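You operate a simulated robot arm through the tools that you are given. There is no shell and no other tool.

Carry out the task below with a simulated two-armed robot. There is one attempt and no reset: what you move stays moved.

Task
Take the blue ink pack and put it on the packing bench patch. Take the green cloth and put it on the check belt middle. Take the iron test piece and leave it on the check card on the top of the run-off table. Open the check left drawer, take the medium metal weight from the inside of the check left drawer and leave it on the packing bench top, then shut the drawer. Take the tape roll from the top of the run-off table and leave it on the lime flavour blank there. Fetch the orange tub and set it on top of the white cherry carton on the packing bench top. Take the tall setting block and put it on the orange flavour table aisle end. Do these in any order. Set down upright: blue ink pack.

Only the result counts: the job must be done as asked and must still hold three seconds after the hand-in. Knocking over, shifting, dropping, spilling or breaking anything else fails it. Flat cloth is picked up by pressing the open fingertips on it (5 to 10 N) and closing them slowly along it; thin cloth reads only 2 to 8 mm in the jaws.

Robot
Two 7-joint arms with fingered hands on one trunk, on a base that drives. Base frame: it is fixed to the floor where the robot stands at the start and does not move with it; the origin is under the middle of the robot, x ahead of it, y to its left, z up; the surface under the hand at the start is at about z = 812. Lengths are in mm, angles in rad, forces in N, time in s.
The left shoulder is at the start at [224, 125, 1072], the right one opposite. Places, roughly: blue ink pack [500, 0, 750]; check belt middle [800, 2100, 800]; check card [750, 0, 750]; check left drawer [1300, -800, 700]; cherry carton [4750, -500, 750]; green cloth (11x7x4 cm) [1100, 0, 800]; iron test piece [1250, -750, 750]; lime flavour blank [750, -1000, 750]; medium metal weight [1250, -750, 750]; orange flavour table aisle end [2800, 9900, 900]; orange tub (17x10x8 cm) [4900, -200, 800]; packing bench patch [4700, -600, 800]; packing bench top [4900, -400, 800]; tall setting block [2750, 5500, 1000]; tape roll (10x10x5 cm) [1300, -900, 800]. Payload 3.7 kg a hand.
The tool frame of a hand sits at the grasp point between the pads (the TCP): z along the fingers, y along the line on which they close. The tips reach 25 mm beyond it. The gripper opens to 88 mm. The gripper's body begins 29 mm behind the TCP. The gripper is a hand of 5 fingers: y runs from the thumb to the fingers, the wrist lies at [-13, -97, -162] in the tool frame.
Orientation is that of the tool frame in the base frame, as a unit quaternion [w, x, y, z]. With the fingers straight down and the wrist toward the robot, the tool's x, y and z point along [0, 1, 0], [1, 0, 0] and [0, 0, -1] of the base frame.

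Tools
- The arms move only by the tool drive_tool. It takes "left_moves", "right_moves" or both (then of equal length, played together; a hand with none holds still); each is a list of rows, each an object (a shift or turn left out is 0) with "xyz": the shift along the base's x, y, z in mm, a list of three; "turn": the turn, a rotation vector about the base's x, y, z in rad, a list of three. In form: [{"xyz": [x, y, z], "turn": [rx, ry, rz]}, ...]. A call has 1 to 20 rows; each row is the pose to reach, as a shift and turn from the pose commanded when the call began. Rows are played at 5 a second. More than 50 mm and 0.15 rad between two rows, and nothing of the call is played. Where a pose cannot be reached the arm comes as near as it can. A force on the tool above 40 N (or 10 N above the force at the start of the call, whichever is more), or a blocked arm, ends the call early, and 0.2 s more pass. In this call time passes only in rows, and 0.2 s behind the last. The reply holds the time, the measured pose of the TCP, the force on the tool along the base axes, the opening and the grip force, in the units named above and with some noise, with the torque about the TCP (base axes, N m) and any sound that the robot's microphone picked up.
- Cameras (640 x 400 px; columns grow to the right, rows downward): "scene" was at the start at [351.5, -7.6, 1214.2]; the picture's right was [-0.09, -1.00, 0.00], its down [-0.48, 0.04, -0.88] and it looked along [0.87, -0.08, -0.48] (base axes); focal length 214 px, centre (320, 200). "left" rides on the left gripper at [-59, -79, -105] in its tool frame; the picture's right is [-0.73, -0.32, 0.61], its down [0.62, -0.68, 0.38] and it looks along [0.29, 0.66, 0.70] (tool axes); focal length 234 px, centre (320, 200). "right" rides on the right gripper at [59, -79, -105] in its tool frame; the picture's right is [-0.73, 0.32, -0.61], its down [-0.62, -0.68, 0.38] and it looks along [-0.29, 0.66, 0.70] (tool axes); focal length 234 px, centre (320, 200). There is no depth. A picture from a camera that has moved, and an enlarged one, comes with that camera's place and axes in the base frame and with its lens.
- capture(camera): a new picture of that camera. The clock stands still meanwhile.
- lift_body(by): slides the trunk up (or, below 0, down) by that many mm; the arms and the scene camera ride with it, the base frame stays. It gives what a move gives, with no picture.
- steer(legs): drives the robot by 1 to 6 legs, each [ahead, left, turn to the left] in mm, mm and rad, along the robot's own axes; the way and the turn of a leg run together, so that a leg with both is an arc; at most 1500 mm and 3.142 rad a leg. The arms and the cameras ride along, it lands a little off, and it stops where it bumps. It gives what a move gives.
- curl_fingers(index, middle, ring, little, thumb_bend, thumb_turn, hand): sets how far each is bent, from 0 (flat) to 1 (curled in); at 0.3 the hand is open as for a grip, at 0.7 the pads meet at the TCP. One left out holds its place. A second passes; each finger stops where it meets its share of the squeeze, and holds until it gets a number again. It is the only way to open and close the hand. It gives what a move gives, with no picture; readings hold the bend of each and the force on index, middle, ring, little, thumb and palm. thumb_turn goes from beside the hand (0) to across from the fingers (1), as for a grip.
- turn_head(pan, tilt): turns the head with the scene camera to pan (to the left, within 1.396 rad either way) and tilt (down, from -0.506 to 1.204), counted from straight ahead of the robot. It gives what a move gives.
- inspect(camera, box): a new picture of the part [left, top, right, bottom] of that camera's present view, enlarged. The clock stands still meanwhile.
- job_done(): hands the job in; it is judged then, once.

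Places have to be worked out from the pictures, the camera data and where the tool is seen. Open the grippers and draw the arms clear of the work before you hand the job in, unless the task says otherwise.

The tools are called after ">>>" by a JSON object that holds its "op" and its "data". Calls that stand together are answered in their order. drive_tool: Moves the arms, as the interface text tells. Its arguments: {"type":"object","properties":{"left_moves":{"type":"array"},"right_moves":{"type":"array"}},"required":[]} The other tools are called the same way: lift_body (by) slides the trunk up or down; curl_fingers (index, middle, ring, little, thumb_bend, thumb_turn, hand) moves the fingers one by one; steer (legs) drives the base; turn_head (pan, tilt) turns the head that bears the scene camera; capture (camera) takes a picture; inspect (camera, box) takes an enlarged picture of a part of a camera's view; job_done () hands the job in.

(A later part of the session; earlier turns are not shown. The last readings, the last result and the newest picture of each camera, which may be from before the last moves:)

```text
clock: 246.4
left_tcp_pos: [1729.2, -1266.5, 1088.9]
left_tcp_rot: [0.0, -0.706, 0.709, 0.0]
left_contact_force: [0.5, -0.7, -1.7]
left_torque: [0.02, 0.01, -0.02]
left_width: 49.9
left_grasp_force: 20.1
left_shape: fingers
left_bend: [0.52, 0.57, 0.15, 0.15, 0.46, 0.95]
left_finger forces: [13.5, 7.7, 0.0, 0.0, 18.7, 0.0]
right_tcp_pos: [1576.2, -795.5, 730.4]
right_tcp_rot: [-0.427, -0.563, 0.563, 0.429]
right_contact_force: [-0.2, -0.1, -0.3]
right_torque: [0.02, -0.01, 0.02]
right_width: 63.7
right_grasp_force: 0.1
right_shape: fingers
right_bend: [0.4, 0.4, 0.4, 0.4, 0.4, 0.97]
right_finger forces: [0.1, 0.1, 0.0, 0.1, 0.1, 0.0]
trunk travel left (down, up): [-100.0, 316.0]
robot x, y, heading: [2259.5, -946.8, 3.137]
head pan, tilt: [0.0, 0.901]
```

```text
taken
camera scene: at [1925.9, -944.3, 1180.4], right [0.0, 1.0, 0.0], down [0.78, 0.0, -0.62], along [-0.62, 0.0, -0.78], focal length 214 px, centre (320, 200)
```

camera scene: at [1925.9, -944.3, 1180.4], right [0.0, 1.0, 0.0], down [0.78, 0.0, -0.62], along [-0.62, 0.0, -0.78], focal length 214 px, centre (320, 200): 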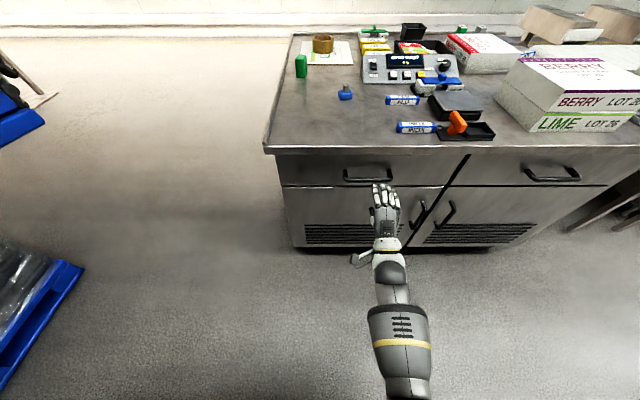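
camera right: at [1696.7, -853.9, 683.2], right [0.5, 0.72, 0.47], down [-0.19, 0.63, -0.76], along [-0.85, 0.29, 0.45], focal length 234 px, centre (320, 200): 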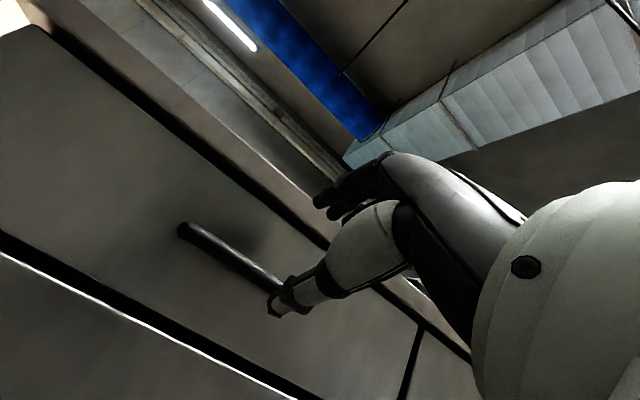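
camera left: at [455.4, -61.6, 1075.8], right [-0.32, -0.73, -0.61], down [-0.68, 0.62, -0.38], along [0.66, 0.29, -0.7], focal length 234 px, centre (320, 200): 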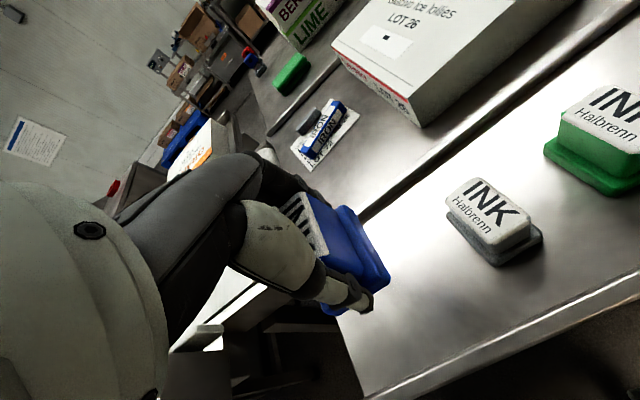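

The hand camera confirms the bar at z≈699. I advance so the bar comes between thumb and fingers.

>>> {"op": "drive_tool", "data": {"right_moves": [{"xyz": [-35, 0, -10]}, {"xyz": [-70, 0, -20]}, {"xyz": [-95, 0, -27]}, {"xyz": [-107, 0, -30]}]}}

>>> {"op": "capture", "data": {"camera": "right"}}

>>> {"op": "inspect", "data": {"camera": "scene", "box": [290, 130, 450, 230]}}

```text
clock: 247.4
left_tcp_pos: [1729.1, -1266.5, 1088.7]
left_tcp_rot: [0.0, -0.706, 0.709, 0.0]
left_contact_force: [0.1, -0.4, -1.4]
left_torque: [0.02, 0.0, 0.0]
left_width: 50.1
left_grasp_force: 19.8
left_shape: fingers
left_bend: [0.52, 0.57, 0.15, 0.15, 0.46, 0.95]
left_finger forces: [13.6, 7.7, 0.0, 0.0, 18.7, 0.0]
right_tcp_pos: [1467.9, -795.2, 701.4]
right_tcp_rot: [0.427, 0.563, -0.563, -0.428]
right_contact_force: [0.6, -0.1, -0.3]
right_torque: [0.02, 0.0, -0.03]
right_width: 63.6
right_grasp_force: 0.1
right_shape: fingers
right_bend: [0.4, 0.4, 0.4, 0.4, 0.4, 0.97]
right_finger forces: [0.1, 0.0, 0.1, 0.0, 0.0, 0.0]
trunk travel left (down, up): [-100.0, 316.0]
robot x, y, heading: [2259.6, -942.9, 3.137]
head pan, tilt: [0.0, 0.901]
```

```text
taken
camera right: at [1590.5, -853.4, 654.5], right [0.5, 0.73, 0.47], down [-0.19, 0.62, -0.76], along [-0.85, 0.29, 0.45], focal length 234 px, centre (320, 200)
```

right: 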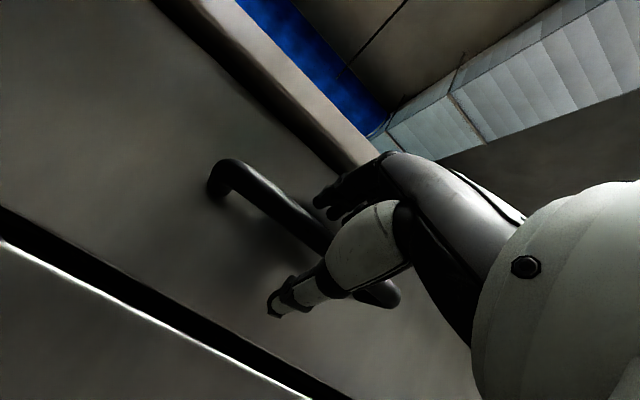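

```text
4.00 times, centred on (370, 180) of scene
camera zoom: at [1926.1, -944.2, 1180.5], right [0.0, 1.0, 0.0], down [0.78, 0.0, -0.62], along [-0.62, 0.0, -0.78], focal length 858 px, centre (120, 280)
```

zoom: 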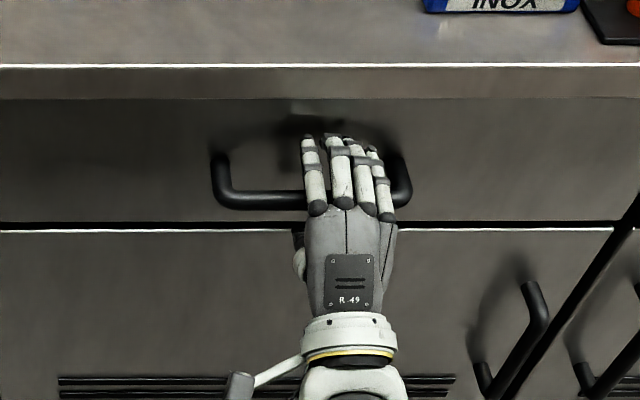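

Fingers are over the bar and the thumb under it. I close the hand on the bar.

>>> {"op": "curl_fingers", "data": {"hand": "right", "index": 0.8, "middle": 0.8, "ring": 0.8, "little": 0.8, "thumb_bend": 0.78}}

>>> {"op": "capture", "data": {"camera": "right"}}

```text
clock: 248.4
left_tcp_pos: [1729.1, -1266.9, 1089.0]
left_tcp_rot: [0.0, -0.706, 0.708, 0.0]
left_contact_force: [0.1, 1.1, -0.9]
left_torque: [0.02, 0.03, 0.01]
left_width: 50.4
left_grasp_force: 20.0
left_shape: fingers
left_bend: [0.52, 0.57, 0.15, 0.15, 0.46, 0.95]
left_finger forces: [13.5, 7.7, 0.1, 0.0, 18.8, 0.0]
right_tcp_pos: [1470.2, -793.7, 700.7]
right_tcp_rot: [0.427, 0.563, -0.563, -0.428]
right_contact_force: [2.3, 1.7, 0.8]
right_torque: [0.09, -0.07, 0.15]
right_width: 0.0
right_grasp_force: 9.6
right_shape: fingers
right_bend: [0.79, 0.8, 0.8, 0.79, 0.72, 1.0]
right_finger forces: [0.1, 0.0, 0.0, 4.3, 14.8, 0.1]
trunk travel left (down, up): [-100.0, 316.0]
robot x, y, heading: [2260.3, -945.3, 3.14]
head pan, tilt: [0.0, 0.901]
```

```text
taken
camera right: at [1591.1, -853.1, 654.5], right [0.5, 0.72, 0.48], down [-0.19, 0.62, -0.76], along [-0.85, 0.29, 0.45], focal length 234 px, centre (320, 200)
```

right: 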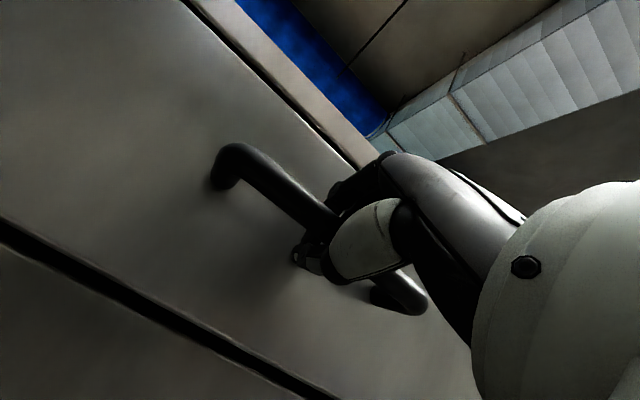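

The fingers have curled behind the bar, hooking it. I pull by driving the base back 100 mm.

>>> {"op": "steer", "data": {"legs": [[-100, 0, 0]]}}

>>> {"op": "capture", "data": {"camera": "scene"}}

>>> {"op": "capture", "data": {"camera": "right"}}

```text
clock: 249.6
left_tcp_pos: [1827.8, -1267.8, 1089.3]
left_tcp_rot: [0.0, -0.706, 0.709, 0.0]
left_contact_force: [0.0, 0.6, -2.7]
left_torque: [-0.02, 0.02, 0.0]
left_width: 50.0
left_grasp_force: 20.1
left_shape: fingers
left_bend: [0.52, 0.57, 0.15, 0.15, 0.46, 0.95]
left_finger forces: [13.6, 7.7, 0.0, 0.1, 18.7, 0.1]
right_tcp_pos: [1567.2, -794.3, 700.8]
right_tcp_rot: [0.428, 0.564, -0.563, -0.427]
right_contact_force: [-0.3, 1.7, -0.9]
right_torque: [0.06, -0.05, 0.16]
right_width: 0.0
right_grasp_force: 8.9
right_shape: fingers
right_bend: [0.79, 0.8, 0.8, 0.79, 0.72, 1.0]
right_finger forces: [0.0, 0.1, 0.1, 4.7, 12.7, 0.1]
trunk travel left (down, up): [-100.0, 316.0]
robot x, y, heading: [2358.7, -947.0, 3.136]
head pan, tilt: [0.0, 0.901]
```

```text
taken
camera scene: at [2025.1, -944.4, 1180.6], right [0.0, 1.0, 0.0], down [0.78, 0.0, -0.62], along [-0.62, 0.0, -0.78], focal length 214 px, centre (320, 200)
```

scene: 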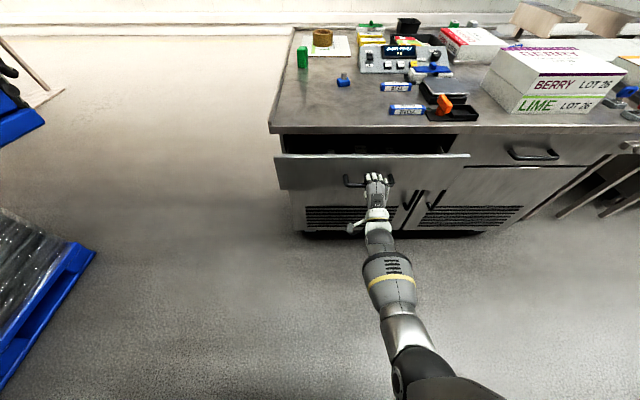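

```text
taken
camera right: at [1689.6, -853.6, 654.6], right [0.5, 0.73, 0.48], down [-0.19, 0.62, -0.76], along [-0.85, 0.29, 0.45], focal length 234 px, centre (320, 200)
```

right: 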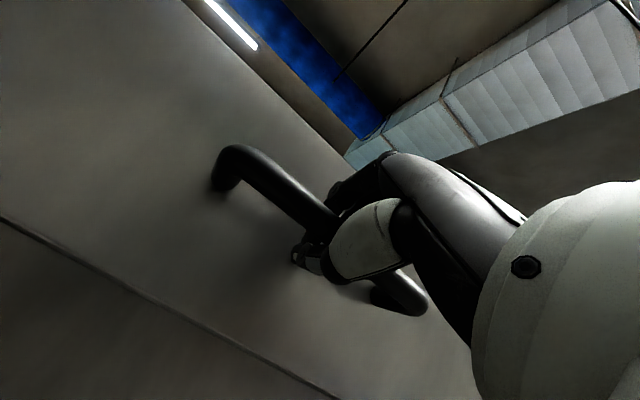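

The drawer slides out. I pull another 230 mm.

>>> {"op": "steer", "data": {"legs": [[-230, 0, 0]]}}

>>> {"op": "capture", "data": {"camera": "scene"}}

```text
clock: 251.3
left_tcp_pos: [2039.4, -1268.4, 1088.1]
left_tcp_rot: [0.0, 0.707, -0.707, 0.001]
left_contact_force: [0.3, 0.3, -1.6]
left_torque: [0.04, -0.02, 0.0]
left_width: 50.1
left_grasp_force: 20.6
left_shape: fingers
left_bend: [0.52, 0.57, 0.15, 0.15, 0.46, 0.95]
left_finger forces: [13.5, 7.7, 0.1, 0.0, 18.8, 0.0]
right_tcp_pos: [1775.2, -796.6, 702.3]
right_tcp_rot: [0.426, 0.566, -0.563, -0.425]
right_contact_force: [-16.1, 2.3, -1.9]
right_torque: [0.0, 0.04, 0.48]
right_width: 0.0
right_grasp_force: 9.8
right_shape: fingers
right_bend: [0.79, 0.79, 0.78, 0.74, 0.71, 1.0]
right_finger forces: [0.1, 2.7, 7.2, 8.1, 1.2, 0.1]
trunk travel left (down, up): [-100.0, 316.0]
robot x, y, heading: [2570.8, -945.1, 3.146]
head pan, tilt: [0.0, 0.901]
stopped in leg 1: the force on the tool passed its limit at 54 N (the readings are from after the stop); the commanded pose is now the measured one
```

```text
taken
camera scene: at [2235.7, -945.9, 1180.0], right [0.0, 1.0, 0.0], down [0.78, 0.0, -0.62], along [-0.62, 0.0, -0.78], focal length 214 px, centre (320, 200)
```

scene: 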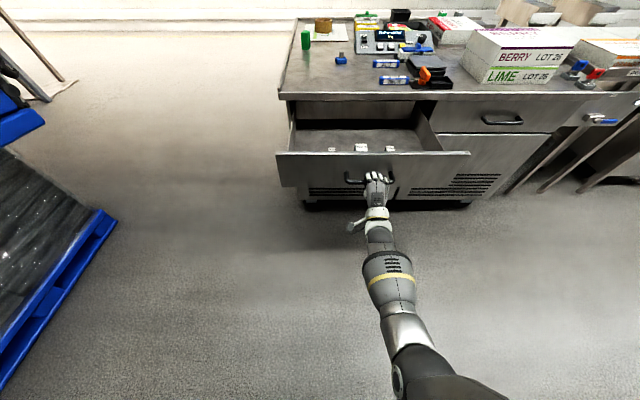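

The drawer hit its end stop after about 305 mm. I zoom into the drawer to identify the weights.

>>> {"op": "inspect", "data": {"camera": "scene", "box": [280, 95, 460, 208]}}

>>> {"op": "inspect", "data": {"camera": "scene", "box": [315, 125, 415, 188]}}

```text
3.54 times, centred on (370, 152) of scene
camera zoom: at [2235.7, -945.9, 1180.0], right [0.0, 1.0, 0.0], down [0.78, 0.0, -0.62], along [-0.62, 0.0, -0.78], focal length 759 px, centre (143, 372)
```

zoom: 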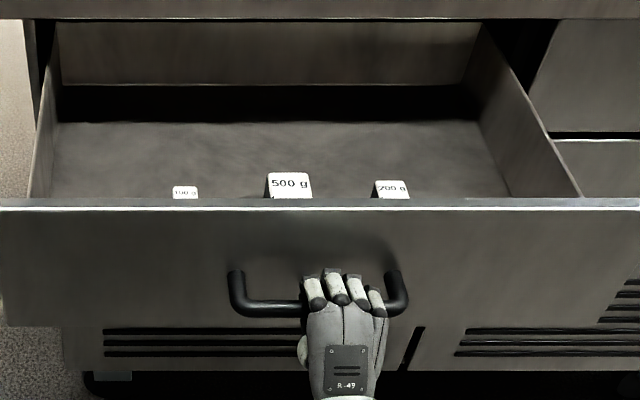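

```text
6.35 times, centred on (365, 156) of scene
camera zoom: at [2235.7, -945.9, 1180.0], right [0.0, 1.0, 0.0], down [0.78, 0.0, -0.62], along [-0.62, 0.0, -0.78], focal length 1362 px, centre (34, 476)
```

zoom: 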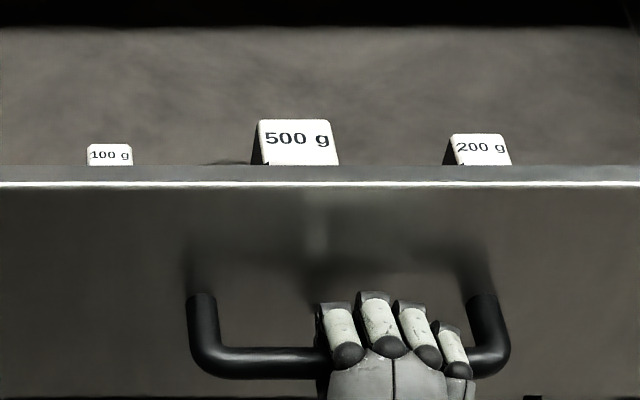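

The weights are 100 g, 500 g and 200 g; the medium one is 200 g (right). I release the handle, back the hand off and look into the drawer from higher.

>>> {"op": "curl_fingers", "data": {"hand": "right", "index": 0.35, "middle": 0.35, "ring": 0.35, "little": 0.35, "thumb_bend": 0.35}}

>>> {"op": "drive_tool", "data": {"right_moves": [{"xyz": [35, 0, 10]}, {"xyz": [70, 0, 20]}, {"xyz": [100, 0, 30]}]}}

>>> {"op": "capture", "data": {"camera": "scene"}}

```text
clock: 252.3
left_tcp_pos: [2040.6, -1269.1, 1088.9]
left_tcp_rot: [0.001, -0.707, 0.707, 0.0]
left_contact_force: [-0.8, 0.0, -2.3]
left_torque: [0.02, 0.01, 0.02]
left_width: 50.2
left_grasp_force: 19.9
left_shape: fingers
left_bend: [0.52, 0.57, 0.15, 0.15, 0.46, 0.95]
left_finger forces: [13.6, 7.7, 0.1, 0.0, 18.8, 0.0]
right_tcp_pos: [1778.1, -798.2, 701.7]
right_tcp_rot: [0.426, 0.564, -0.564, -0.427]
right_contact_force: [1.8, -0.6, -0.9]
right_torque: [-0.02, 0.04, -0.02]
right_width: 74.0
right_grasp_force: 0.6
right_shape: fingers
right_bend: [0.35, 0.36, 0.35, 0.35, 0.35, 0.96]
right_finger forces: [0.1, 1.9, 0.0, 0.1, 0.1, 0.0]
trunk travel left (down, up): [-100.0, 316.0]
robot x, y, heading: [2568.5, -950.0, 3.14]
head pan, tilt: [0.0, 0.901]
```

```text
clock: 253.1
left_tcp_pos: [2042.4, -1270.0, 1089.7]
left_tcp_rot: [0.0, -0.707, 0.707, 0.001]
left_contact_force: [0.2, 0.2, -2.1]
left_torque: [0.0, 0.02, 0.02]
left_width: 50.0
left_grasp_force: 19.8
left_shape: fingers
left_bend: [0.52, 0.57, 0.15, 0.15, 0.46, 0.95]
left_finger forces: [13.5, 7.5, 0.0, 0.0, 18.7, 0.1]
right_tcp_pos: [1879.8, -797.1, 732.2]
right_tcp_rot: [0.427, 0.566, -0.563, -0.425]
right_contact_force: [-0.5, 0.3, -0.4]
right_torque: [-0.01, 0.01, -0.02]
right_width: 73.8
right_grasp_force: 0.1
right_shape: fingers
right_bend: [0.35, 0.35, 0.35, 0.35, 0.35, 0.96]
right_finger forces: [0.0, 0.0, 0.0, 0.0, 0.1, 0.0]
trunk travel left (down, up): [-100.0, 316.0]
robot x, y, heading: [2568.4, -948.5, 3.143]
head pan, tilt: [0.0, 0.901]
```

```text
taken
camera scene: at [2237.9, -946.0, 1180.7], right [0.0, 1.0, 0.0], down [0.78, 0.0, -0.62], along [-0.62, 0.0, -0.78], focal length 214 px, centre (320, 200)
```

scene: 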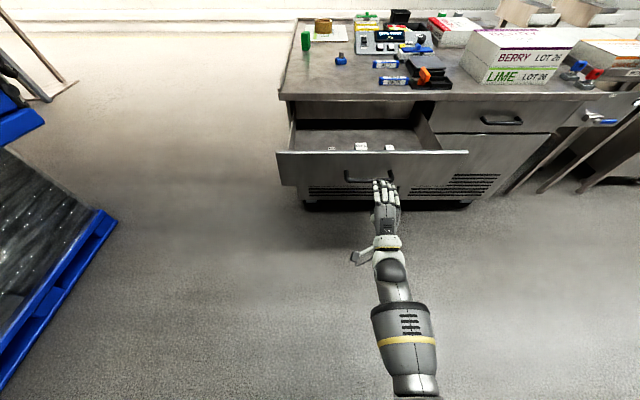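

I bring the hand back to pointing down, above and in front of the drawer.

>>> {"op": "drive_tool", "data": {"right_moves": [{"xyz": [-2, 8, 25], "turn": [0, -0.13, 0]}, {"xyz": [-4, 16, 50], "turn": [0, -0.26, 0]}, {"xyz": [-6, 24, 75], "turn": [0, -0.39, 0]}, {"xyz": [-8, 32, 100], "turn": [0, -0.52, 0]}, {"xyz": [-10, 40, 125], "turn": [0, -0.65, 0]}, {"xyz": [-12, 48, 150], "turn": [0, -0.78, 0]}, {"xyz": [-15, 56, 180], "turn": [0, -0.91, 0]}, {"xyz": [-20, 65, 210], "turn": [0, -1.04, 0]}, {"xyz": [-25, 75, 240], "turn": [0, -1.17, 0]}, {"xyz": [-30, 85, 270], "turn": [0, -1.3, 0]}]}}

>>> {"op": "lift_body", "data": {"by": 150}}

>>> {"op": "steer", "data": {"legs": [[230, 0, 0]]}}

>>> {"op": "capture", "data": {"camera": "scene"}}

>>> {"op": "capture", "data": {"camera": "right"}}

```text
clock: 255.3
left_tcp_pos: [2042.1, -1268.8, 1090.1]
left_tcp_rot: [0.0, 0.707, -0.707, 0.0]
left_contact_force: [0.8, 0.1, -2.1]
left_torque: [-0.03, 0.03, -0.01]
left_width: 50.3
left_grasp_force: 20.0
left_shape: fingers
left_bend: [0.52, 0.57, 0.15, 0.15, 0.46, 0.95]
left_finger forces: [13.5, 7.5, 0.0, 0.1, 18.8, 0.1]
right_tcp_pos: [1849.5, -712.5, 1003.2]
right_tcp_rot: [0.002, -0.707, 0.708, -0.003]
right_contact_force: [0.0, 0.5, 0.1]
right_torque: [0.04, -0.02, -0.01]
right_width: 74.1
right_grasp_force: 0.0
right_shape: fingers
right_bend: [0.35, 0.35, 0.35, 0.35, 0.35, 0.96]
right_finger forces: [0.1, 0.1, 0.1, 0.1, 0.0, 0.0]
trunk travel left (down, up): [-100.0, 316.0]
robot x, y, heading: [2573.1, -946.7, 3.133]
head pan, tilt: [0.0, 0.901]
```

```text
clock: 257.0
left_tcp_pos: [2039.7, -1269.5, 1237.7]
left_tcp_rot: [0.001, -0.707, 0.708, -0.002]
left_contact_force: [0.1, -0.4, -1.5]
left_torque: [0.0, 0.0, 0.02]
left_width: 50.0
left_grasp_force: 20.5
left_shape: fingers
left_bend: [0.52, 0.57, 0.15, 0.15, 0.46, 0.95]
left_finger forces: [13.5, 7.9, 0.1, 0.0, 18.7, 0.0]
right_tcp_pos: [1847.5, -712.9, 1151.4]
right_tcp_rot: [-0.003, 0.707, -0.707, 0.005]
right_contact_force: [1.0, 0.3, -0.7]
right_torque: [0.0, -0.01, 0.0]
right_width: 74.0
right_grasp_force: 0.1
right_shape: fingers
right_bend: [0.35, 0.35, 0.35, 0.35, 0.35, 0.96]
right_finger forces: [0.0, 0.0, 0.1, 0.0, 0.0, 0.0]
trunk travel left (down, up): [-250.0, 165.0]
robot x, y, heading: [2570.5, -942.1, 3.146]
head pan, tilt: [0.0, 0.901]
```

```text
clock: 258.7
left_tcp_pos: [1812.5, -1268.1, 1238.5]
left_tcp_rot: [0.0, -0.707, 0.708, 0.0]
left_contact_force: [0.0, -0.1, -1.9]
left_torque: [0.05, 0.03, 0.01]
left_width: 50.1
left_grasp_force: 20.1
left_shape: fingers
left_bend: [0.52, 0.57, 0.15, 0.15, 0.46, 0.95]
left_finger forces: [13.5, 7.9, 0.0, 0.1, 18.5, 0.0]
right_tcp_pos: [1620.9, -711.1, 1152.3]
right_tcp_rot: [0.002, -0.707, 0.707, -0.003]
right_contact_force: [-0.1, 0.9, 1.1]
right_torque: [0.01, -0.03, 0.0]
right_width: 74.4
right_grasp_force: 0.1
right_shape: fingers
right_bend: [0.35, 0.35, 0.35, 0.35, 0.35, 0.96]
right_finger forces: [0.1, 0.1, 0.0, 0.1, 0.0, 0.1]
trunk travel left (down, up): [-250.0, 165.0]
robot x, y, heading: [2342.0, -947.3, 3.136]
head pan, tilt: [0.0, 0.901]
```

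```text
taken
camera scene: at [2167.1, -945.5, 1348.5], right [0.0, 1.0, 0.0], down [0.78, 0.0, -0.62], along [-0.62, 0.0, -0.78], focal length 214 px, centre (320, 200)
```

scene: 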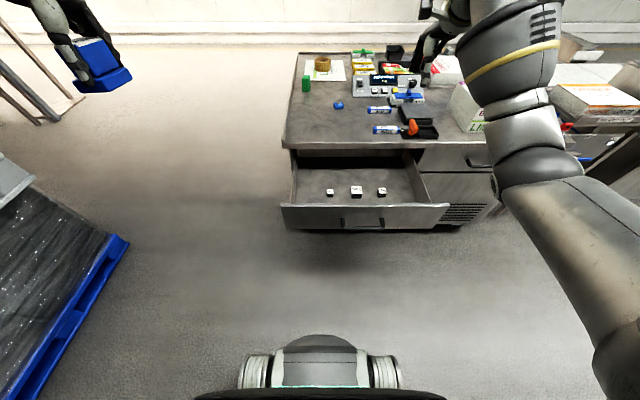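

```text
taken
camera right: at [1698.1, -769.4, 1258.2], right [-0.33, 0.73, 0.6], down [0.68, 0.62, -0.38], along [-0.65, 0.29, -0.7], focal length 234 px, centre (320, 200)
```

right: 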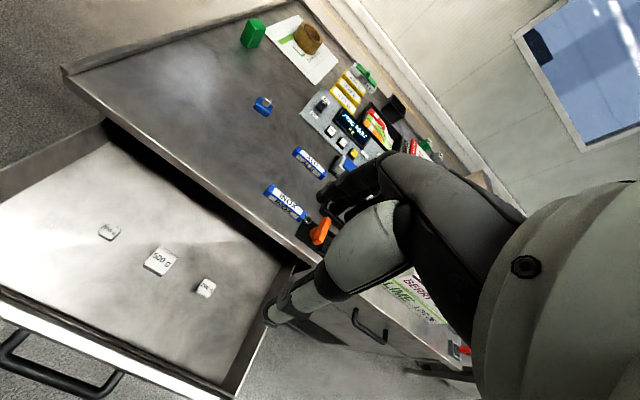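

The 200 g weight is near [1578, -685, 668]. I zoom in with both cameras for its shape.

>>> {"op": "inspect", "data": {"camera": "scene", "box": [310, 165, 410, 228]}}

>>> {"op": "inspect", "data": {"camera": "right", "box": [80, 200, 260, 313]}}

```text
6.35 times, centred on (360, 196) of scene
camera zoom: at [2167.1, -945.5, 1348.5], right [0.0, 1.0, 0.0], down [0.78, 0.0, -0.62], along [-0.62, 0.0, -0.78], focal length 1362 px, centre (66, 222)
```

zoom: 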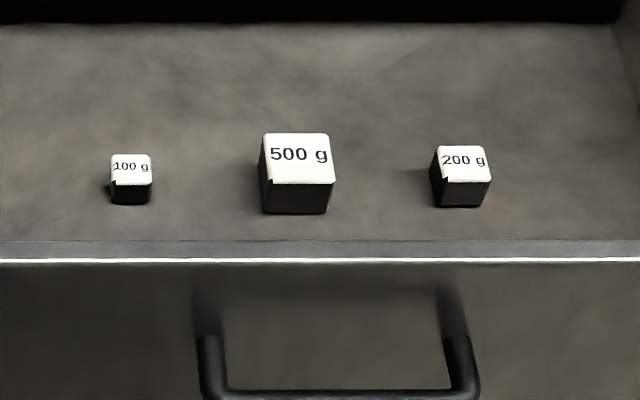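

```text
3.54 times, centred on (170, 256) of right
camera zoom: at [1698.1, -769.4, 1258.2], right [-0.33, 0.73, 0.6], down [0.68, 0.62, -0.38], along [-0.65, 0.29, -0.7], focal length 829 px, centre (851, 0)
```

zoom: 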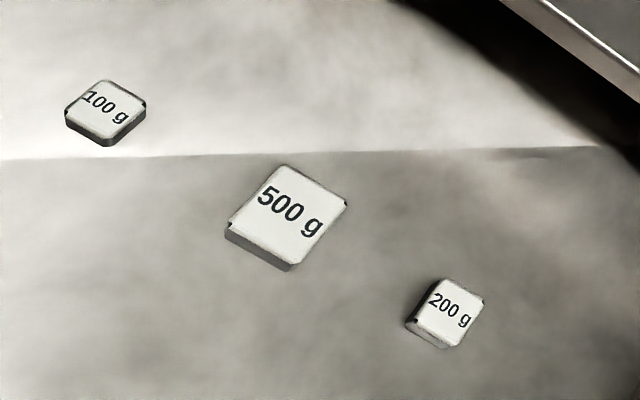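

The 200 g block is about 38×31×26 mm, top z≈668, centre [1578, -684]. I pull the hand back and drive 250 mm closer so the arm can reach down steeply into the drawer.

>>> {"op": "drive_tool", "data": {"right_moves": [{"xyz": [40, 0, 0]}, {"xyz": [80, 0, 0]}, {"xyz": [120, 0, 0]}, {"xyz": [160, 0, 0]}, {"xyz": [200, 0, 0]}]}}

>>> {"op": "steer", "data": {"legs": [[250, 0, 0]]}}

>>> {"op": "capture", "data": {"camera": "right"}}

>>> {"op": "capture", "data": {"camera": "scene"}}

```text
clock: 259.9
left_tcp_pos: [1813.3, -1267.1, 1240.6]
left_tcp_rot: [-0.001, -0.706, 0.708, 0.001]
left_contact_force: [-0.4, -0.6, -2.0]
left_torque: [0.03, 0.0, -0.02]
left_width: 50.2
left_grasp_force: 20.3
left_shape: fingers
left_bend: [0.52, 0.57, 0.15, 0.15, 0.46, 0.95]
left_finger forces: [13.5, 7.7, 0.1, 0.0, 18.5, 0.0]
right_tcp_pos: [1822.4, -710.6, 1154.5]
right_tcp_rot: [0.003, -0.707, 0.707, -0.003]
right_contact_force: [0.7, -0.1, 0.2]
right_torque: [0.01, 0.04, 0.01]
right_width: 73.9
right_grasp_force: 0.1
right_shape: fingers
right_bend: [0.35, 0.35, 0.35, 0.35, 0.35, 0.96]
right_finger forces: [0.0, 0.1, 0.0, 0.1, 0.0, 0.0]
trunk travel left (down, up): [-250.0, 165.0]
robot x, y, heading: [2344.5, -945.5, 3.142]
head pan, tilt: [0.0, 0.901]
```

```text
clock: 261.8
left_tcp_pos: [1559.7, -1263.7, 1239.2]
left_tcp_rot: [0.0, -0.705, 0.709, 0.0]
left_contact_force: [0.0, 0.5, -2.2]
left_torque: [0.03, 0.0, 0.03]
left_width: 50.2
left_grasp_force: 20.0
left_shape: fingers
left_bend: [0.52, 0.57, 0.15, 0.15, 0.46, 0.95]
left_finger forces: [13.5, 7.8, 0.0, 0.0, 18.6, 0.0]
right_tcp_pos: [1569.8, -708.2, 1152.8]
right_tcp_rot: [0.003, -0.706, 0.708, -0.003]
right_contact_force: [-0.6, 0.5, 1.3]
right_torque: [0.02, 0.0, -0.03]
right_width: 73.9
right_grasp_force: 0.1
right_shape: fingers
right_bend: [0.35, 0.35, 0.35, 0.35, 0.35, 0.96]
right_finger forces: [0.0, 0.1, 0.0, 0.0, 0.1, 0.0]
trunk travel left (down, up): [-250.0, 165.0]
robot x, y, heading: [2091.4, -946.4, 3.134]
head pan, tilt: [0.0, 0.901]
```

```text
taken
camera right: at [1647.3, -766.9, 1259.6], right [-0.32, 0.73, 0.6], down [0.69, 0.62, -0.38], along [-0.65, 0.29, -0.7], focal length 234 px, centre (320, 200)
```

right: 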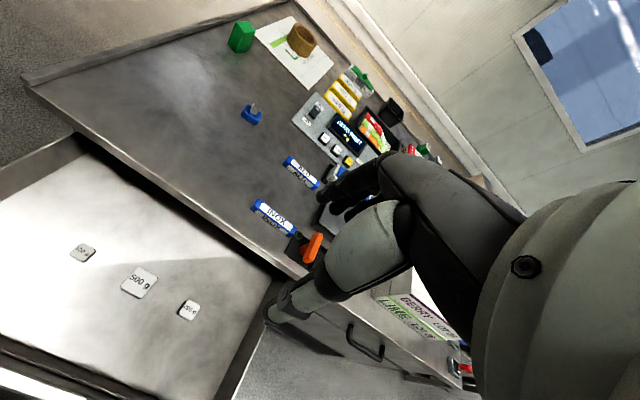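

```text
taken
camera scene: at [1914.6, -943.5, 1348.5], right [0.01, 1.0, 0.0], down [0.78, -0.01, -0.62], along [-0.62, 0.0, -0.78], focal length 214 px, centre (320, 200)
```

scene: 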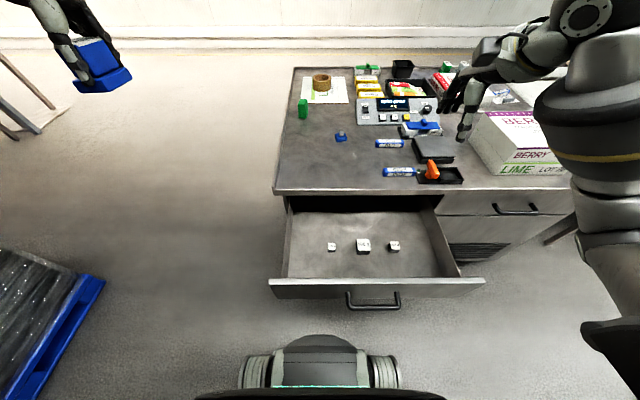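

The weight's place is confirmed at [1577, -684]. I lower the right hand into the drawer with a slight backward pitch, first to z≈760.

>>> {"op": "drive_tool", "data": {"right_moves": [{"xyz": [3, 8, -45], "turn": [0, -0.05, 0]}, {"xyz": [7, 16, -90], "turn": [0, -0.1, 0]}, {"xyz": [7, 24, -135], "turn": [0, -0.15, 0]}, {"xyz": [7, 24, -180], "turn": [0, -0.15, 0]}, {"xyz": [7, 24, -225], "turn": [0, -0.15, 0]}, {"xyz": [7, 24, -270], "turn": [0, -0.15, 0]}, {"xyz": [7, 24, -315], "turn": [0, -0.15, 0]}, {"xyz": [7, 24, -360], "turn": [0, -0.15, 0]}, {"xyz": [7, 24, -395], "turn": [0, -0.15, 0]}]}}

>>> {"op": "capture", "data": {"camera": "scene"}}

>>> {"op": "capture", "data": {"camera": "right"}}

```text
clock: 263.8
left_tcp_pos: [1559.6, -1265.4, 1238.9]
left_tcp_rot: [0.0, -0.705, 0.709, 0.0]
left_contact_force: [0.5, 0.1, -1.5]
left_torque: [-0.02, -0.01, 0.01]
left_width: 50.2
left_grasp_force: 19.5
left_shape: fingers
left_bend: [0.52, 0.57, 0.15, 0.15, 0.46, 0.95]
left_finger forces: [13.5, 7.8, 0.1, 0.1, 18.7, 0.0]
right_tcp_pos: [1575.3, -686.9, 759.0]
right_tcp_rot: [0.054, -0.704, 0.706, -0.055]
right_contact_force: [0.2, -0.4, 0.3]
right_torque: [-0.02, 0.0, -0.01]
right_width: 74.1
right_grasp_force: 0.1
right_shape: fingers
right_bend: [0.35, 0.35, 0.35, 0.35, 0.35, 0.96]
right_finger forces: [0.0, 0.0, 0.0, 0.0, 0.1, 0.0]
trunk travel left (down, up): [-250.0, 165.0]
robot x, y, heading: [2090.9, -945.1, 3.138]
head pan, tilt: [0.0, 0.901]
```

```text
taken
camera scene: at [1915.1, -943.6, 1348.5], right [0.01, 1.0, 0.0], down [0.78, -0.01, -0.62], along [-0.62, 0.0, -0.78], focal length 214 px, centre (320, 200)
```

scene: 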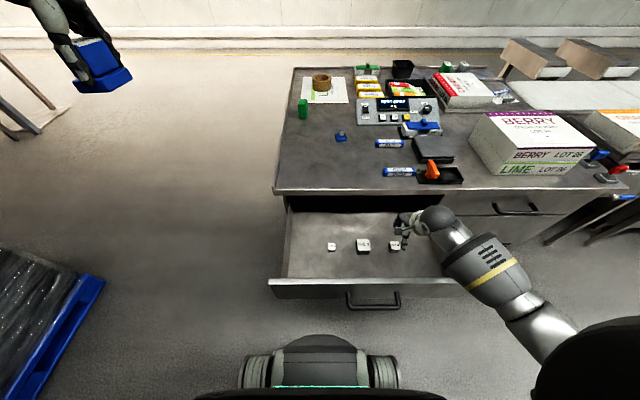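

```text
taken
camera right: at [1637.6, -744.7, 874.9], right [-0.41, 0.73, 0.55], down [0.73, 0.62, -0.27], along [-0.54, 0.29, -0.79], focal length 234 px, centre (320, 200)
```

right: 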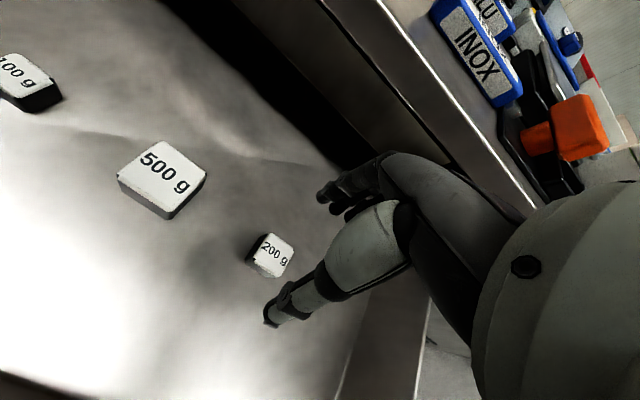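

The weight is right under the hand. I lower to z≈672.

>>> {"op": "drive_tool", "data": {"right_moves": [{"xyz": [2, 3, -30]}, {"xyz": [2, 3, -60]}, {"xyz": [2, 3, -78]}, {"xyz": [2, 3, -87]}]}}

>>> {"op": "capture", "data": {"camera": "right"}}

>>> {"op": "inspect", "data": {"camera": "scene", "box": [340, 190, 500, 290]}}

```text
clock: 264.8
left_tcp_pos: [1558.9, -1265.4, 1240.1]
left_tcp_rot: [0.0, -0.705, 0.709, 0.0]
left_contact_force: [0.3, -0.3, -2.9]
left_torque: [-0.02, 0.03, 0.0]
left_width: 50.1
left_grasp_force: 19.8
left_shape: fingers
left_bend: [0.52, 0.57, 0.15, 0.15, 0.46, 0.95]
left_finger forces: [13.4, 7.6, 0.0, 0.0, 18.6, 0.1]
right_tcp_pos: [1579.4, -681.6, 671.9]
right_tcp_rot: [0.054, -0.703, 0.707, -0.055]
right_contact_force: [-0.2, -0.1, -0.4]
right_torque: [-0.03, 0.05, -0.02]
right_width: 74.0
right_grasp_force: 0.3
right_shape: fingers
right_bend: [0.35, 0.35, 0.35, 0.35, 0.35, 0.96]
right_finger forces: [0.0, 0.4, 0.0, 0.1, 0.0, 0.0]
trunk travel left (down, up): [-250.0, 165.0]
robot x, y, heading: [2093.5, -945.7, 3.13]
head pan, tilt: [0.0, 0.901]
```

```text
taken
camera right: at [1640.6, -740.1, 788.6], right [-0.41, 0.73, 0.55], down [0.74, 0.62, -0.27], along [-0.54, 0.29, -0.79], focal length 234 px, centre (320, 200)
```

right: 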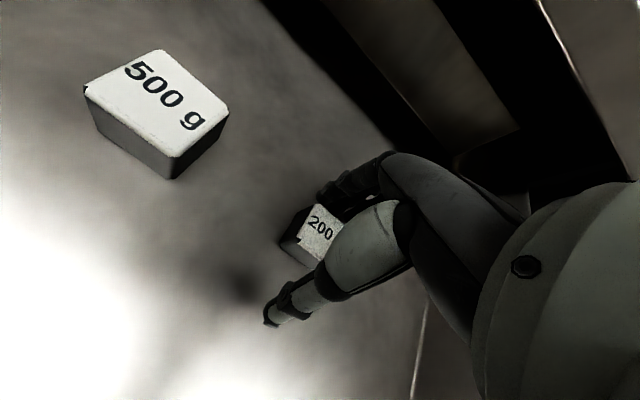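

```text
4.00 times, centred on (420, 240) of scene
camera zoom: at [1915.4, -943.6, 1348.6], right [0.01, 1.0, 0.0], down [0.78, -0.01, -0.62], along [-0.62, 0.0, -0.78], focal length 858 px, centre (-80, 40)
```

zoom: 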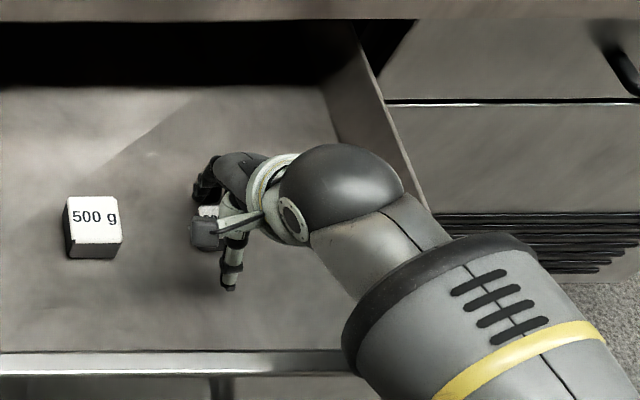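

The weight is between fingers and thumb. I close index, middle and thumb.

>>> {"op": "curl_fingers", "data": {"hand": "right", "index": 0.65, "middle": 0.65, "thumb_bend": 0.65}}

>>> {"op": "capture", "data": {"camera": "right"}}

```text
clock: 265.8
left_tcp_pos: [1560.2, -1264.8, 1239.7]
left_tcp_rot: [0.0, -0.705, 0.709, -0.001]
left_contact_force: [0.4, 0.0, -2.0]
left_torque: [0.04, 0.01, -0.02]
left_width: 49.7
left_grasp_force: 20.2
left_shape: fingers
left_bend: [0.52, 0.57, 0.15, 0.15, 0.46, 0.95]
left_finger forces: [13.5, 7.8, 0.0, 0.0, 18.6, 0.0]
right_tcp_pos: [1580.6, -682.8, 672.4]
right_tcp_rot: [0.055, -0.704, 0.706, -0.055]
right_contact_force: [-0.8, 0.4, 0.3]
right_torque: [0.01, 0.07, -0.01]
right_width: 26.8
right_grasp_force: 7.5
right_shape: fingers
right_bend: [0.58, 0.6, 0.35, 0.35, 0.57, 0.99]
right_finger forces: [3.8, 3.9, 0.1, 0.0, 7.0, 0.1]
trunk travel left (down, up): [-250.0, 165.0]
robot x, y, heading: [2090.2, -946.0, 3.137]
head pan, tilt: [0.0, 0.901]
```

```text
taken
camera right: at [1640.5, -740.2, 788.6], right [-0.41, 0.73, 0.55], down [0.74, 0.62, -0.27], along [-0.54, 0.29, -0.79], focal length 234 px, centre (320, 200)
```

right: 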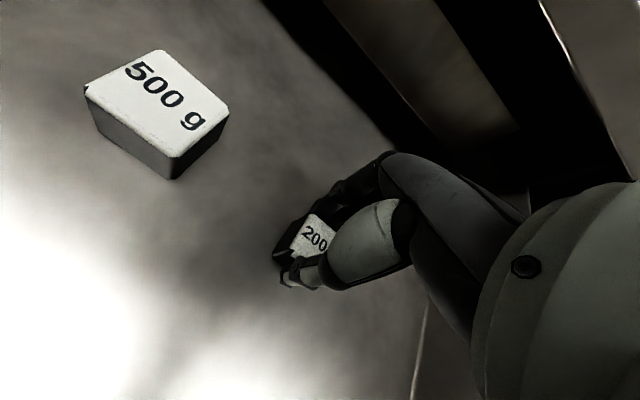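

Gripped with 26.8 mm width. I tighten to be safe and lift it out of the drawer.

>>> {"op": "curl_fingers", "data": {"hand": "right", "index": 0.76, "middle": 0.76, "thumb_bend": 0.74}}

>>> {"op": "drive_tool", "data": {"right_moves": [{"xyz": [0, 0, 20]}, {"xyz": [0, 0, 60]}, {"xyz": [0, 0, 105]}, {"xyz": [0, 0, 150]}, {"xyz": [0, 0, 195]}, {"xyz": [0, 0, 240]}, {"xyz": [0, 0, 285]}, {"xyz": [0, 0, 330]}]}}

>>> {"op": "capture", "data": {"camera": "right"}}

>>> {"op": "capture", "data": {"camera": "scene"}}

```text
clock: 266.8
left_tcp_pos: [1559.4, -1263.5, 1239.7]
left_tcp_rot: [0.0, -0.705, 0.709, 0.0]
left_contact_force: [0.5, -0.3, -0.7]
left_torque: [0.0, 0.03, -0.01]
left_width: 50.1
left_grasp_force: 20.3
left_shape: fingers
left_bend: [0.52, 0.57, 0.15, 0.15, 0.46, 0.95]
left_finger forces: [13.5, 7.7, 0.0, 0.1, 18.5, 0.0]
right_tcp_pos: [1580.1, -680.9, 671.3]
right_tcp_rot: [0.055, -0.704, 0.706, -0.056]
right_contact_force: [-0.2, 0.0, -0.2]
right_torque: [0.01, 0.03, 0.01]
right_width: 25.2
right_grasp_force: 18.0
right_shape: fingers
right_bend: [0.71, 0.62, 0.35, 0.35, 0.57, 0.98]
right_finger forces: [9.2, 8.0, 0.0, 0.0, 18.6, 0.0]
trunk travel left (down, up): [-250.0, 165.0]
robot x, y, heading: [2090.3, -945.0, 3.134]
head pan, tilt: [0.0, 0.901]
```

```text
clock: 268.6
left_tcp_pos: [1560.3, -1265.8, 1240.4]
left_tcp_rot: [0.0, -0.706, 0.708, 0.0]
left_contact_force: [-0.3, 0.0, -1.6]
left_torque: [0.0, 0.03, 0.01]
left_width: 49.6
left_grasp_force: 19.6
left_shape: fingers
left_bend: [0.52, 0.57, 0.15, 0.15, 0.46, 0.95]
left_finger forces: [13.5, 7.6, 0.0, 0.0, 18.6, 0.0]
right_tcp_pos: [1580.7, -682.5, 1003.1]
right_tcp_rot: [0.054, -0.703, 0.707, -0.056]
right_contact_force: [-0.1, 0.3, -2.2]
right_torque: [0.0, 0.02, 0.01]
right_width: 25.3
right_grasp_force: 18.0
right_shape: fingers
right_bend: [0.71, 0.62, 0.35, 0.35, 0.57, 0.98]
right_finger forces: [9.0, 7.9, 0.0, 0.0, 18.3, 0.0]
trunk travel left (down, up): [-250.0, 165.0]
robot x, y, heading: [2090.4, -945.8, 3.136]
head pan, tilt: [0.0, 0.901]
```

```text
taken
camera right: at [1640.9, -741.1, 1119.6], right [-0.41, 0.73, 0.55], down [0.74, 0.62, -0.27], along [-0.54, 0.29, -0.79], focal length 234 px, centre (320, 200)
```

right: 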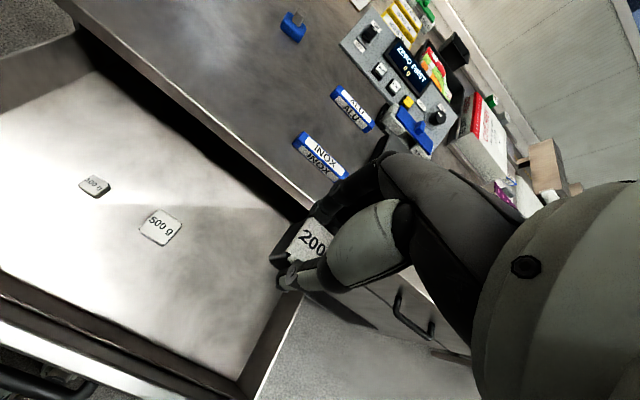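

```text
taken
camera scene: at [1915.3, -943.7, 1348.5], right [0.01, 1.0, 0.0], down [0.78, -0.01, -0.62], along [-0.62, 0.0, -0.78], focal length 214 px, centre (320, 200)
```

scene: 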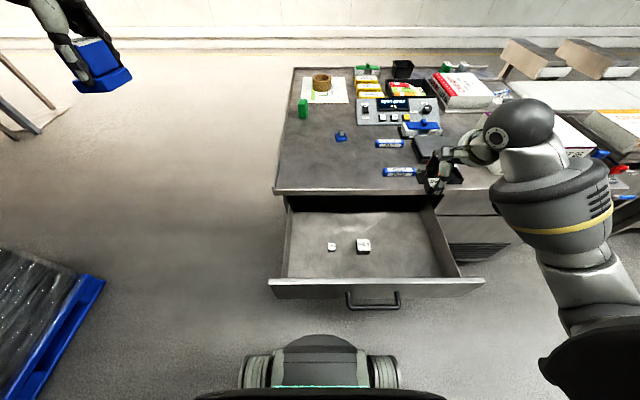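

The 200 g weight is out and held. Next I close the drawer by pushing its handle with the backs of the fingers: curl the spare fingers, back off, and lower the hand in front of the handle.

>>> {"op": "curl_fingers", "data": {"hand": "right", "ring": 0.65, "little": 0.65}}

>>> {"op": "steer", "data": {"legs": [[-340, 0, 0]]}}

>>> {"op": "drive_tool", "data": {"right_moves": [{"xyz": [0, -20, -40]}, {"xyz": [0, -40, -80]}, {"xyz": [0, -60, -120]}, {"xyz": [0, -80, -160]}, {"xyz": [0, -95, -200]}, {"xyz": [0, -105, -240]}, {"xyz": [0, -112, -275]}, {"xyz": [0, -112, -300]}]}}

>>> {"op": "capture", "data": {"camera": "scene"}}

>>> {"op": "capture", "data": {"camera": "right"}}

```text
clock: 269.6
left_tcp_pos: [1559.2, -1264.5, 1238.6]
left_tcp_rot: [0.0, -0.705, 0.709, 0.0]
left_contact_force: [-0.3, -0.2, -1.7]
left_torque: [-0.03, 0.0, 0.02]
left_width: 50.1
left_grasp_force: 19.9
left_shape: fingers
left_bend: [0.52, 0.57, 0.15, 0.15, 0.46, 0.95]
left_finger forces: [13.5, 7.6, 0.0, 0.0, 18.7, 0.1]
right_tcp_pos: [1578.9, -682.3, 1002.3]
right_tcp_rot: [0.055, -0.704, 0.706, -0.056]
right_contact_force: [0.1, -0.2, -1.3]
right_torque: [0.0, 0.03, 0.01]
right_width: 24.9
right_grasp_force: 17.9
right_shape: fingers
right_bend: [0.71, 0.62, 0.65, 0.65, 0.57, 0.98]
right_finger forces: [8.9, 7.9, 0.1, 0.0, 18.3, 0.1]
trunk travel left (down, up): [-250.0, 165.0]
robot x, y, heading: [2088.6, -945.6, 3.135]
head pan, tilt: [0.0, 0.901]
```

```text
clock: 271.8
left_tcp_pos: [1898.4, -1266.0, 1238.9]
left_tcp_rot: [0.0, -0.704, 0.71, 0.0]
left_contact_force: [-0.5, 0.1, -1.5]
left_torque: [-0.01, 0.06, 0.0]
left_width: 50.0
left_grasp_force: 19.8
left_shape: fingers
left_bend: [0.52, 0.57, 0.15, 0.15, 0.46, 0.95]
left_finger forces: [13.5, 7.6, 0.0, 0.0, 18.7, 0.0]
right_tcp_pos: [1918.7, -683.9, 1003.1]
right_tcp_rot: [0.055, -0.703, 0.707, -0.056]
right_contact_force: [0.1, 0.5, -2.9]
right_torque: [0.01, 0.03, -0.01]
right_width: 25.3
right_grasp_force: 17.7
right_shape: fingers
right_bend: [0.71, 0.62, 0.65, 0.65, 0.57, 0.98]
right_finger forces: [9.0, 7.9, 0.0, 0.0, 18.2, 0.0]
trunk travel left (down, up): [-250.0, 165.0]
robot x, y, heading: [2433.0, -948.6, 3.134]
head pan, tilt: [0.0, 0.901]
```

```text
clock: 273.6
left_tcp_pos: [1897.4, -1265.8, 1238.5]
left_tcp_rot: [-0.001, -0.705, 0.71, 0.0]
left_contact_force: [-0.8, -0.3, -2.1]
left_torque: [0.01, 0.01, 0.0]
left_width: 50.1
left_grasp_force: 20.1
left_shape: fingers
left_bend: [0.52, 0.57, 0.15, 0.15, 0.46, 0.95]
left_finger forces: [13.5, 7.6, 0.0, 0.0, 18.6, 0.0]
right_tcp_pos: [1919.0, -795.8, 700.4]
right_tcp_rot: [0.055, -0.703, 0.707, -0.056]
right_contact_force: [0.4, 0.0, -1.8]
right_torque: [0.0, 0.04, -0.02]
right_width: 24.9
right_grasp_force: 17.0
right_shape: fingers
right_bend: [0.71, 0.62, 0.65, 0.65, 0.57, 0.98]
right_finger forces: [8.8, 7.8, 0.0, 0.1, 17.8, 0.1]
trunk travel left (down, up): [-250.0, 165.0]
robot x, y, heading: [2429.8, -948.1, 3.134]
head pan, tilt: [0.0, 0.901]
```

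```text
taken
camera scene: at [2253.5, -945.8, 1348.5], right [0.01, 1.0, 0.0], down [0.78, -0.01, -0.62], along [-0.62, 0.01, -0.78], focal length 214 px, centre (320, 200)
```

scene: 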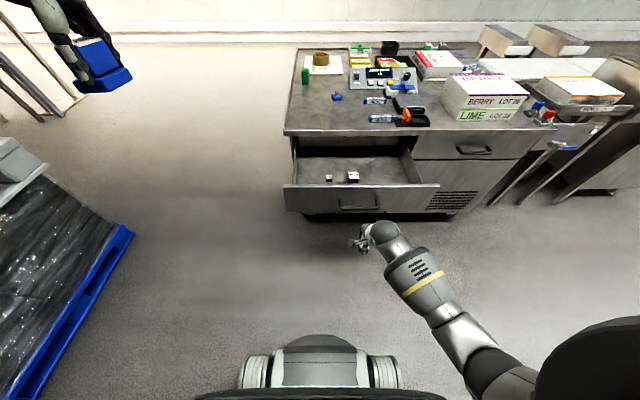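

```text
taken
camera right: at [1979.2, -854.6, 818.2], right [-0.41, 0.73, 0.55], down [0.74, 0.62, -0.27], along [-0.54, 0.29, -0.79], focal length 234 px, centre (320, 200)
```

right: 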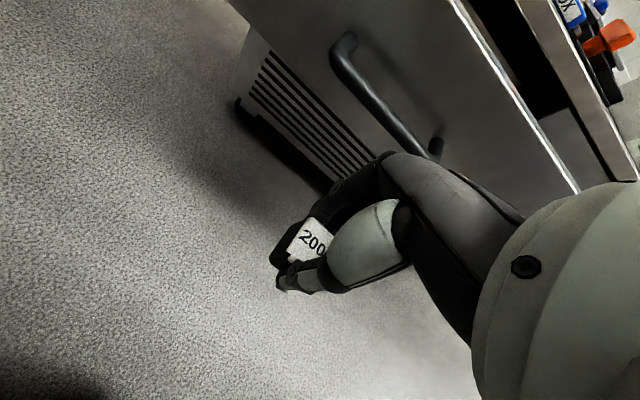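

The hand is in front of the handle at its height. I drive forward 250 mm to start pushing.

>>> {"op": "steer", "data": {"legs": [[250, 0, 0]]}}

>>> {"op": "capture", "data": {"camera": "scene"}}

>>> {"op": "capture", "data": {"camera": "right"}}

```text
clock: 275.4
left_tcp_pos: [1644.1, -1261.4, 1238.6]
left_tcp_rot: [0.0, -0.703, 0.711, 0.0]
left_contact_force: [0.1, 0.0, -2.4]
left_torque: [0.0, 0.0, 0.02]
left_width: 50.2
left_grasp_force: 19.9
left_shape: fingers
left_bend: [0.52, 0.57, 0.15, 0.15, 0.46, 0.95]
left_finger forces: [13.5, 7.5, 0.1, 0.0, 18.6, 0.0]
right_tcp_pos: [1667.6, -789.1, 702.6]
right_tcp_rot: [0.055, -0.701, 0.709, -0.057]
right_contact_force: [-0.6, -0.3, -2.2]
right_torque: [0.03, 0.03, -0.01]
right_width: 24.9
right_grasp_force: 17.2
right_shape: fingers
right_bend: [0.72, 0.64, 0.65, 0.65, 0.57, 0.97]
right_finger forces: [8.6, 7.7, 0.0, 0.0, 18.2, 0.1]
trunk travel left (down, up): [-250.0, 165.0]
robot x, y, heading: [2176.6, -948.3, 3.129]
head pan, tilt: [0.0, 0.901]
```

```text
taken
camera scene: at [2001.4, -942.0, 1348.4], right [0.01, 1.0, 0.0], down [0.78, -0.01, -0.62], along [-0.62, 0.01, -0.78], focal length 214 px, centre (320, 200)
```

scene: 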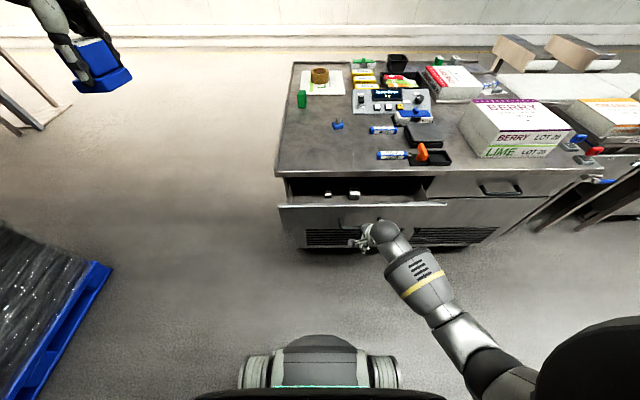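

```text
taken
camera right: at [1727.6, -849.3, 818.5], right [-0.41, 0.73, 0.55], down [0.74, 0.61, -0.27], along [-0.54, 0.29, -0.79], focal length 234 px, centre (320, 200)
```

right: 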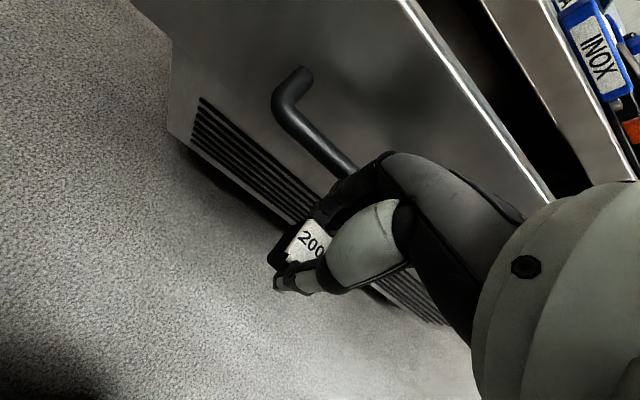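

The drawer follows the push. I continue; it will stop when the drawer is shut.

>>> {"op": "steer", "data": {"legs": [[130, 0, 0.0]]}}

>>> {"op": "capture", "data": {"camera": "scene"}}

>>> {"op": "capture", "data": {"camera": "right"}}

```text
clock: 276.7
left_tcp_pos: [1516.4, -1259.3, 1238.8]
left_tcp_rot: [0.0, -0.702, 0.712, 0.0]
left_contact_force: [-0.3, 0.1, -2.3]
left_torque: [0.0, -0.02, 0.02]
left_width: 50.2
left_grasp_force: 20.0
left_shape: fingers
left_bend: [0.52, 0.57, 0.15, 0.15, 0.46, 0.95]
left_finger forces: [13.5, 7.6, 0.0, 0.0, 18.5, 0.0]
right_tcp_pos: [1538.1, -789.3, 701.5]
right_tcp_rot: [0.055, -0.701, 0.708, -0.058]
right_contact_force: [-0.2, 0.6, -2.7]
right_torque: [-0.01, 0.0, -0.02]
right_width: 25.2
right_grasp_force: 17.3
right_shape: fingers
right_bend: [0.72, 0.64, 0.65, 0.65, 0.57, 0.97]
right_finger forces: [8.7, 7.9, 0.0, 0.0, 18.1, 0.0]
trunk travel left (down, up): [-250.0, 165.0]
robot x, y, heading: [2047.5, -938.4, 3.134]
head pan, tilt: [0.0, 0.901]
```

```text
taken
camera scene: at [1872.7, -940.5, 1348.3], right [0.01, 1.0, 0.0], down [0.78, -0.01, -0.62], along [-0.62, 0.01, -0.78], focal length 214 px, centre (320, 200)
```

scene: 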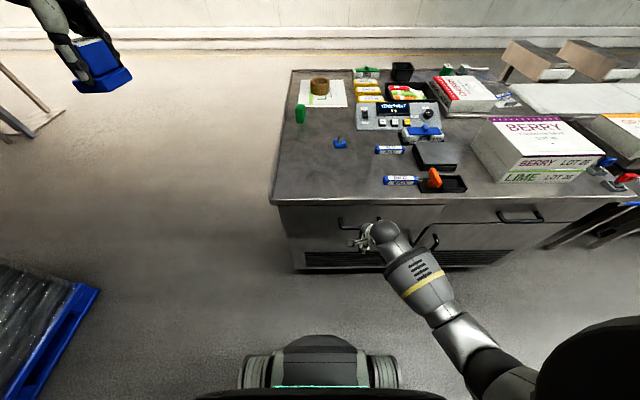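

```text
taken
camera right: at [1599.1, -848.0, 818.2], right [-0.41, 0.73, 0.55], down [0.74, 0.62, -0.27], along [-0.54, 0.29, -0.79], focal length 234 px, centre (320, 200)
```

right: 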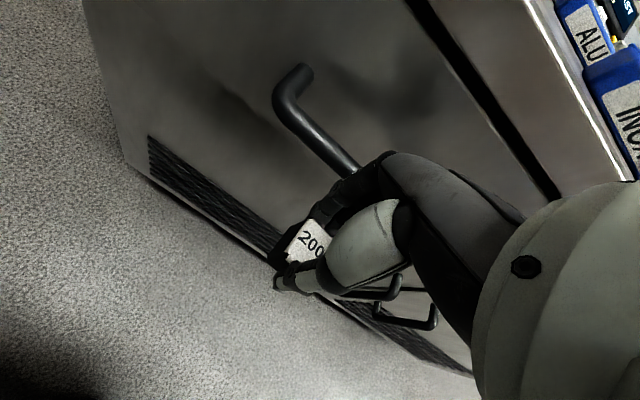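

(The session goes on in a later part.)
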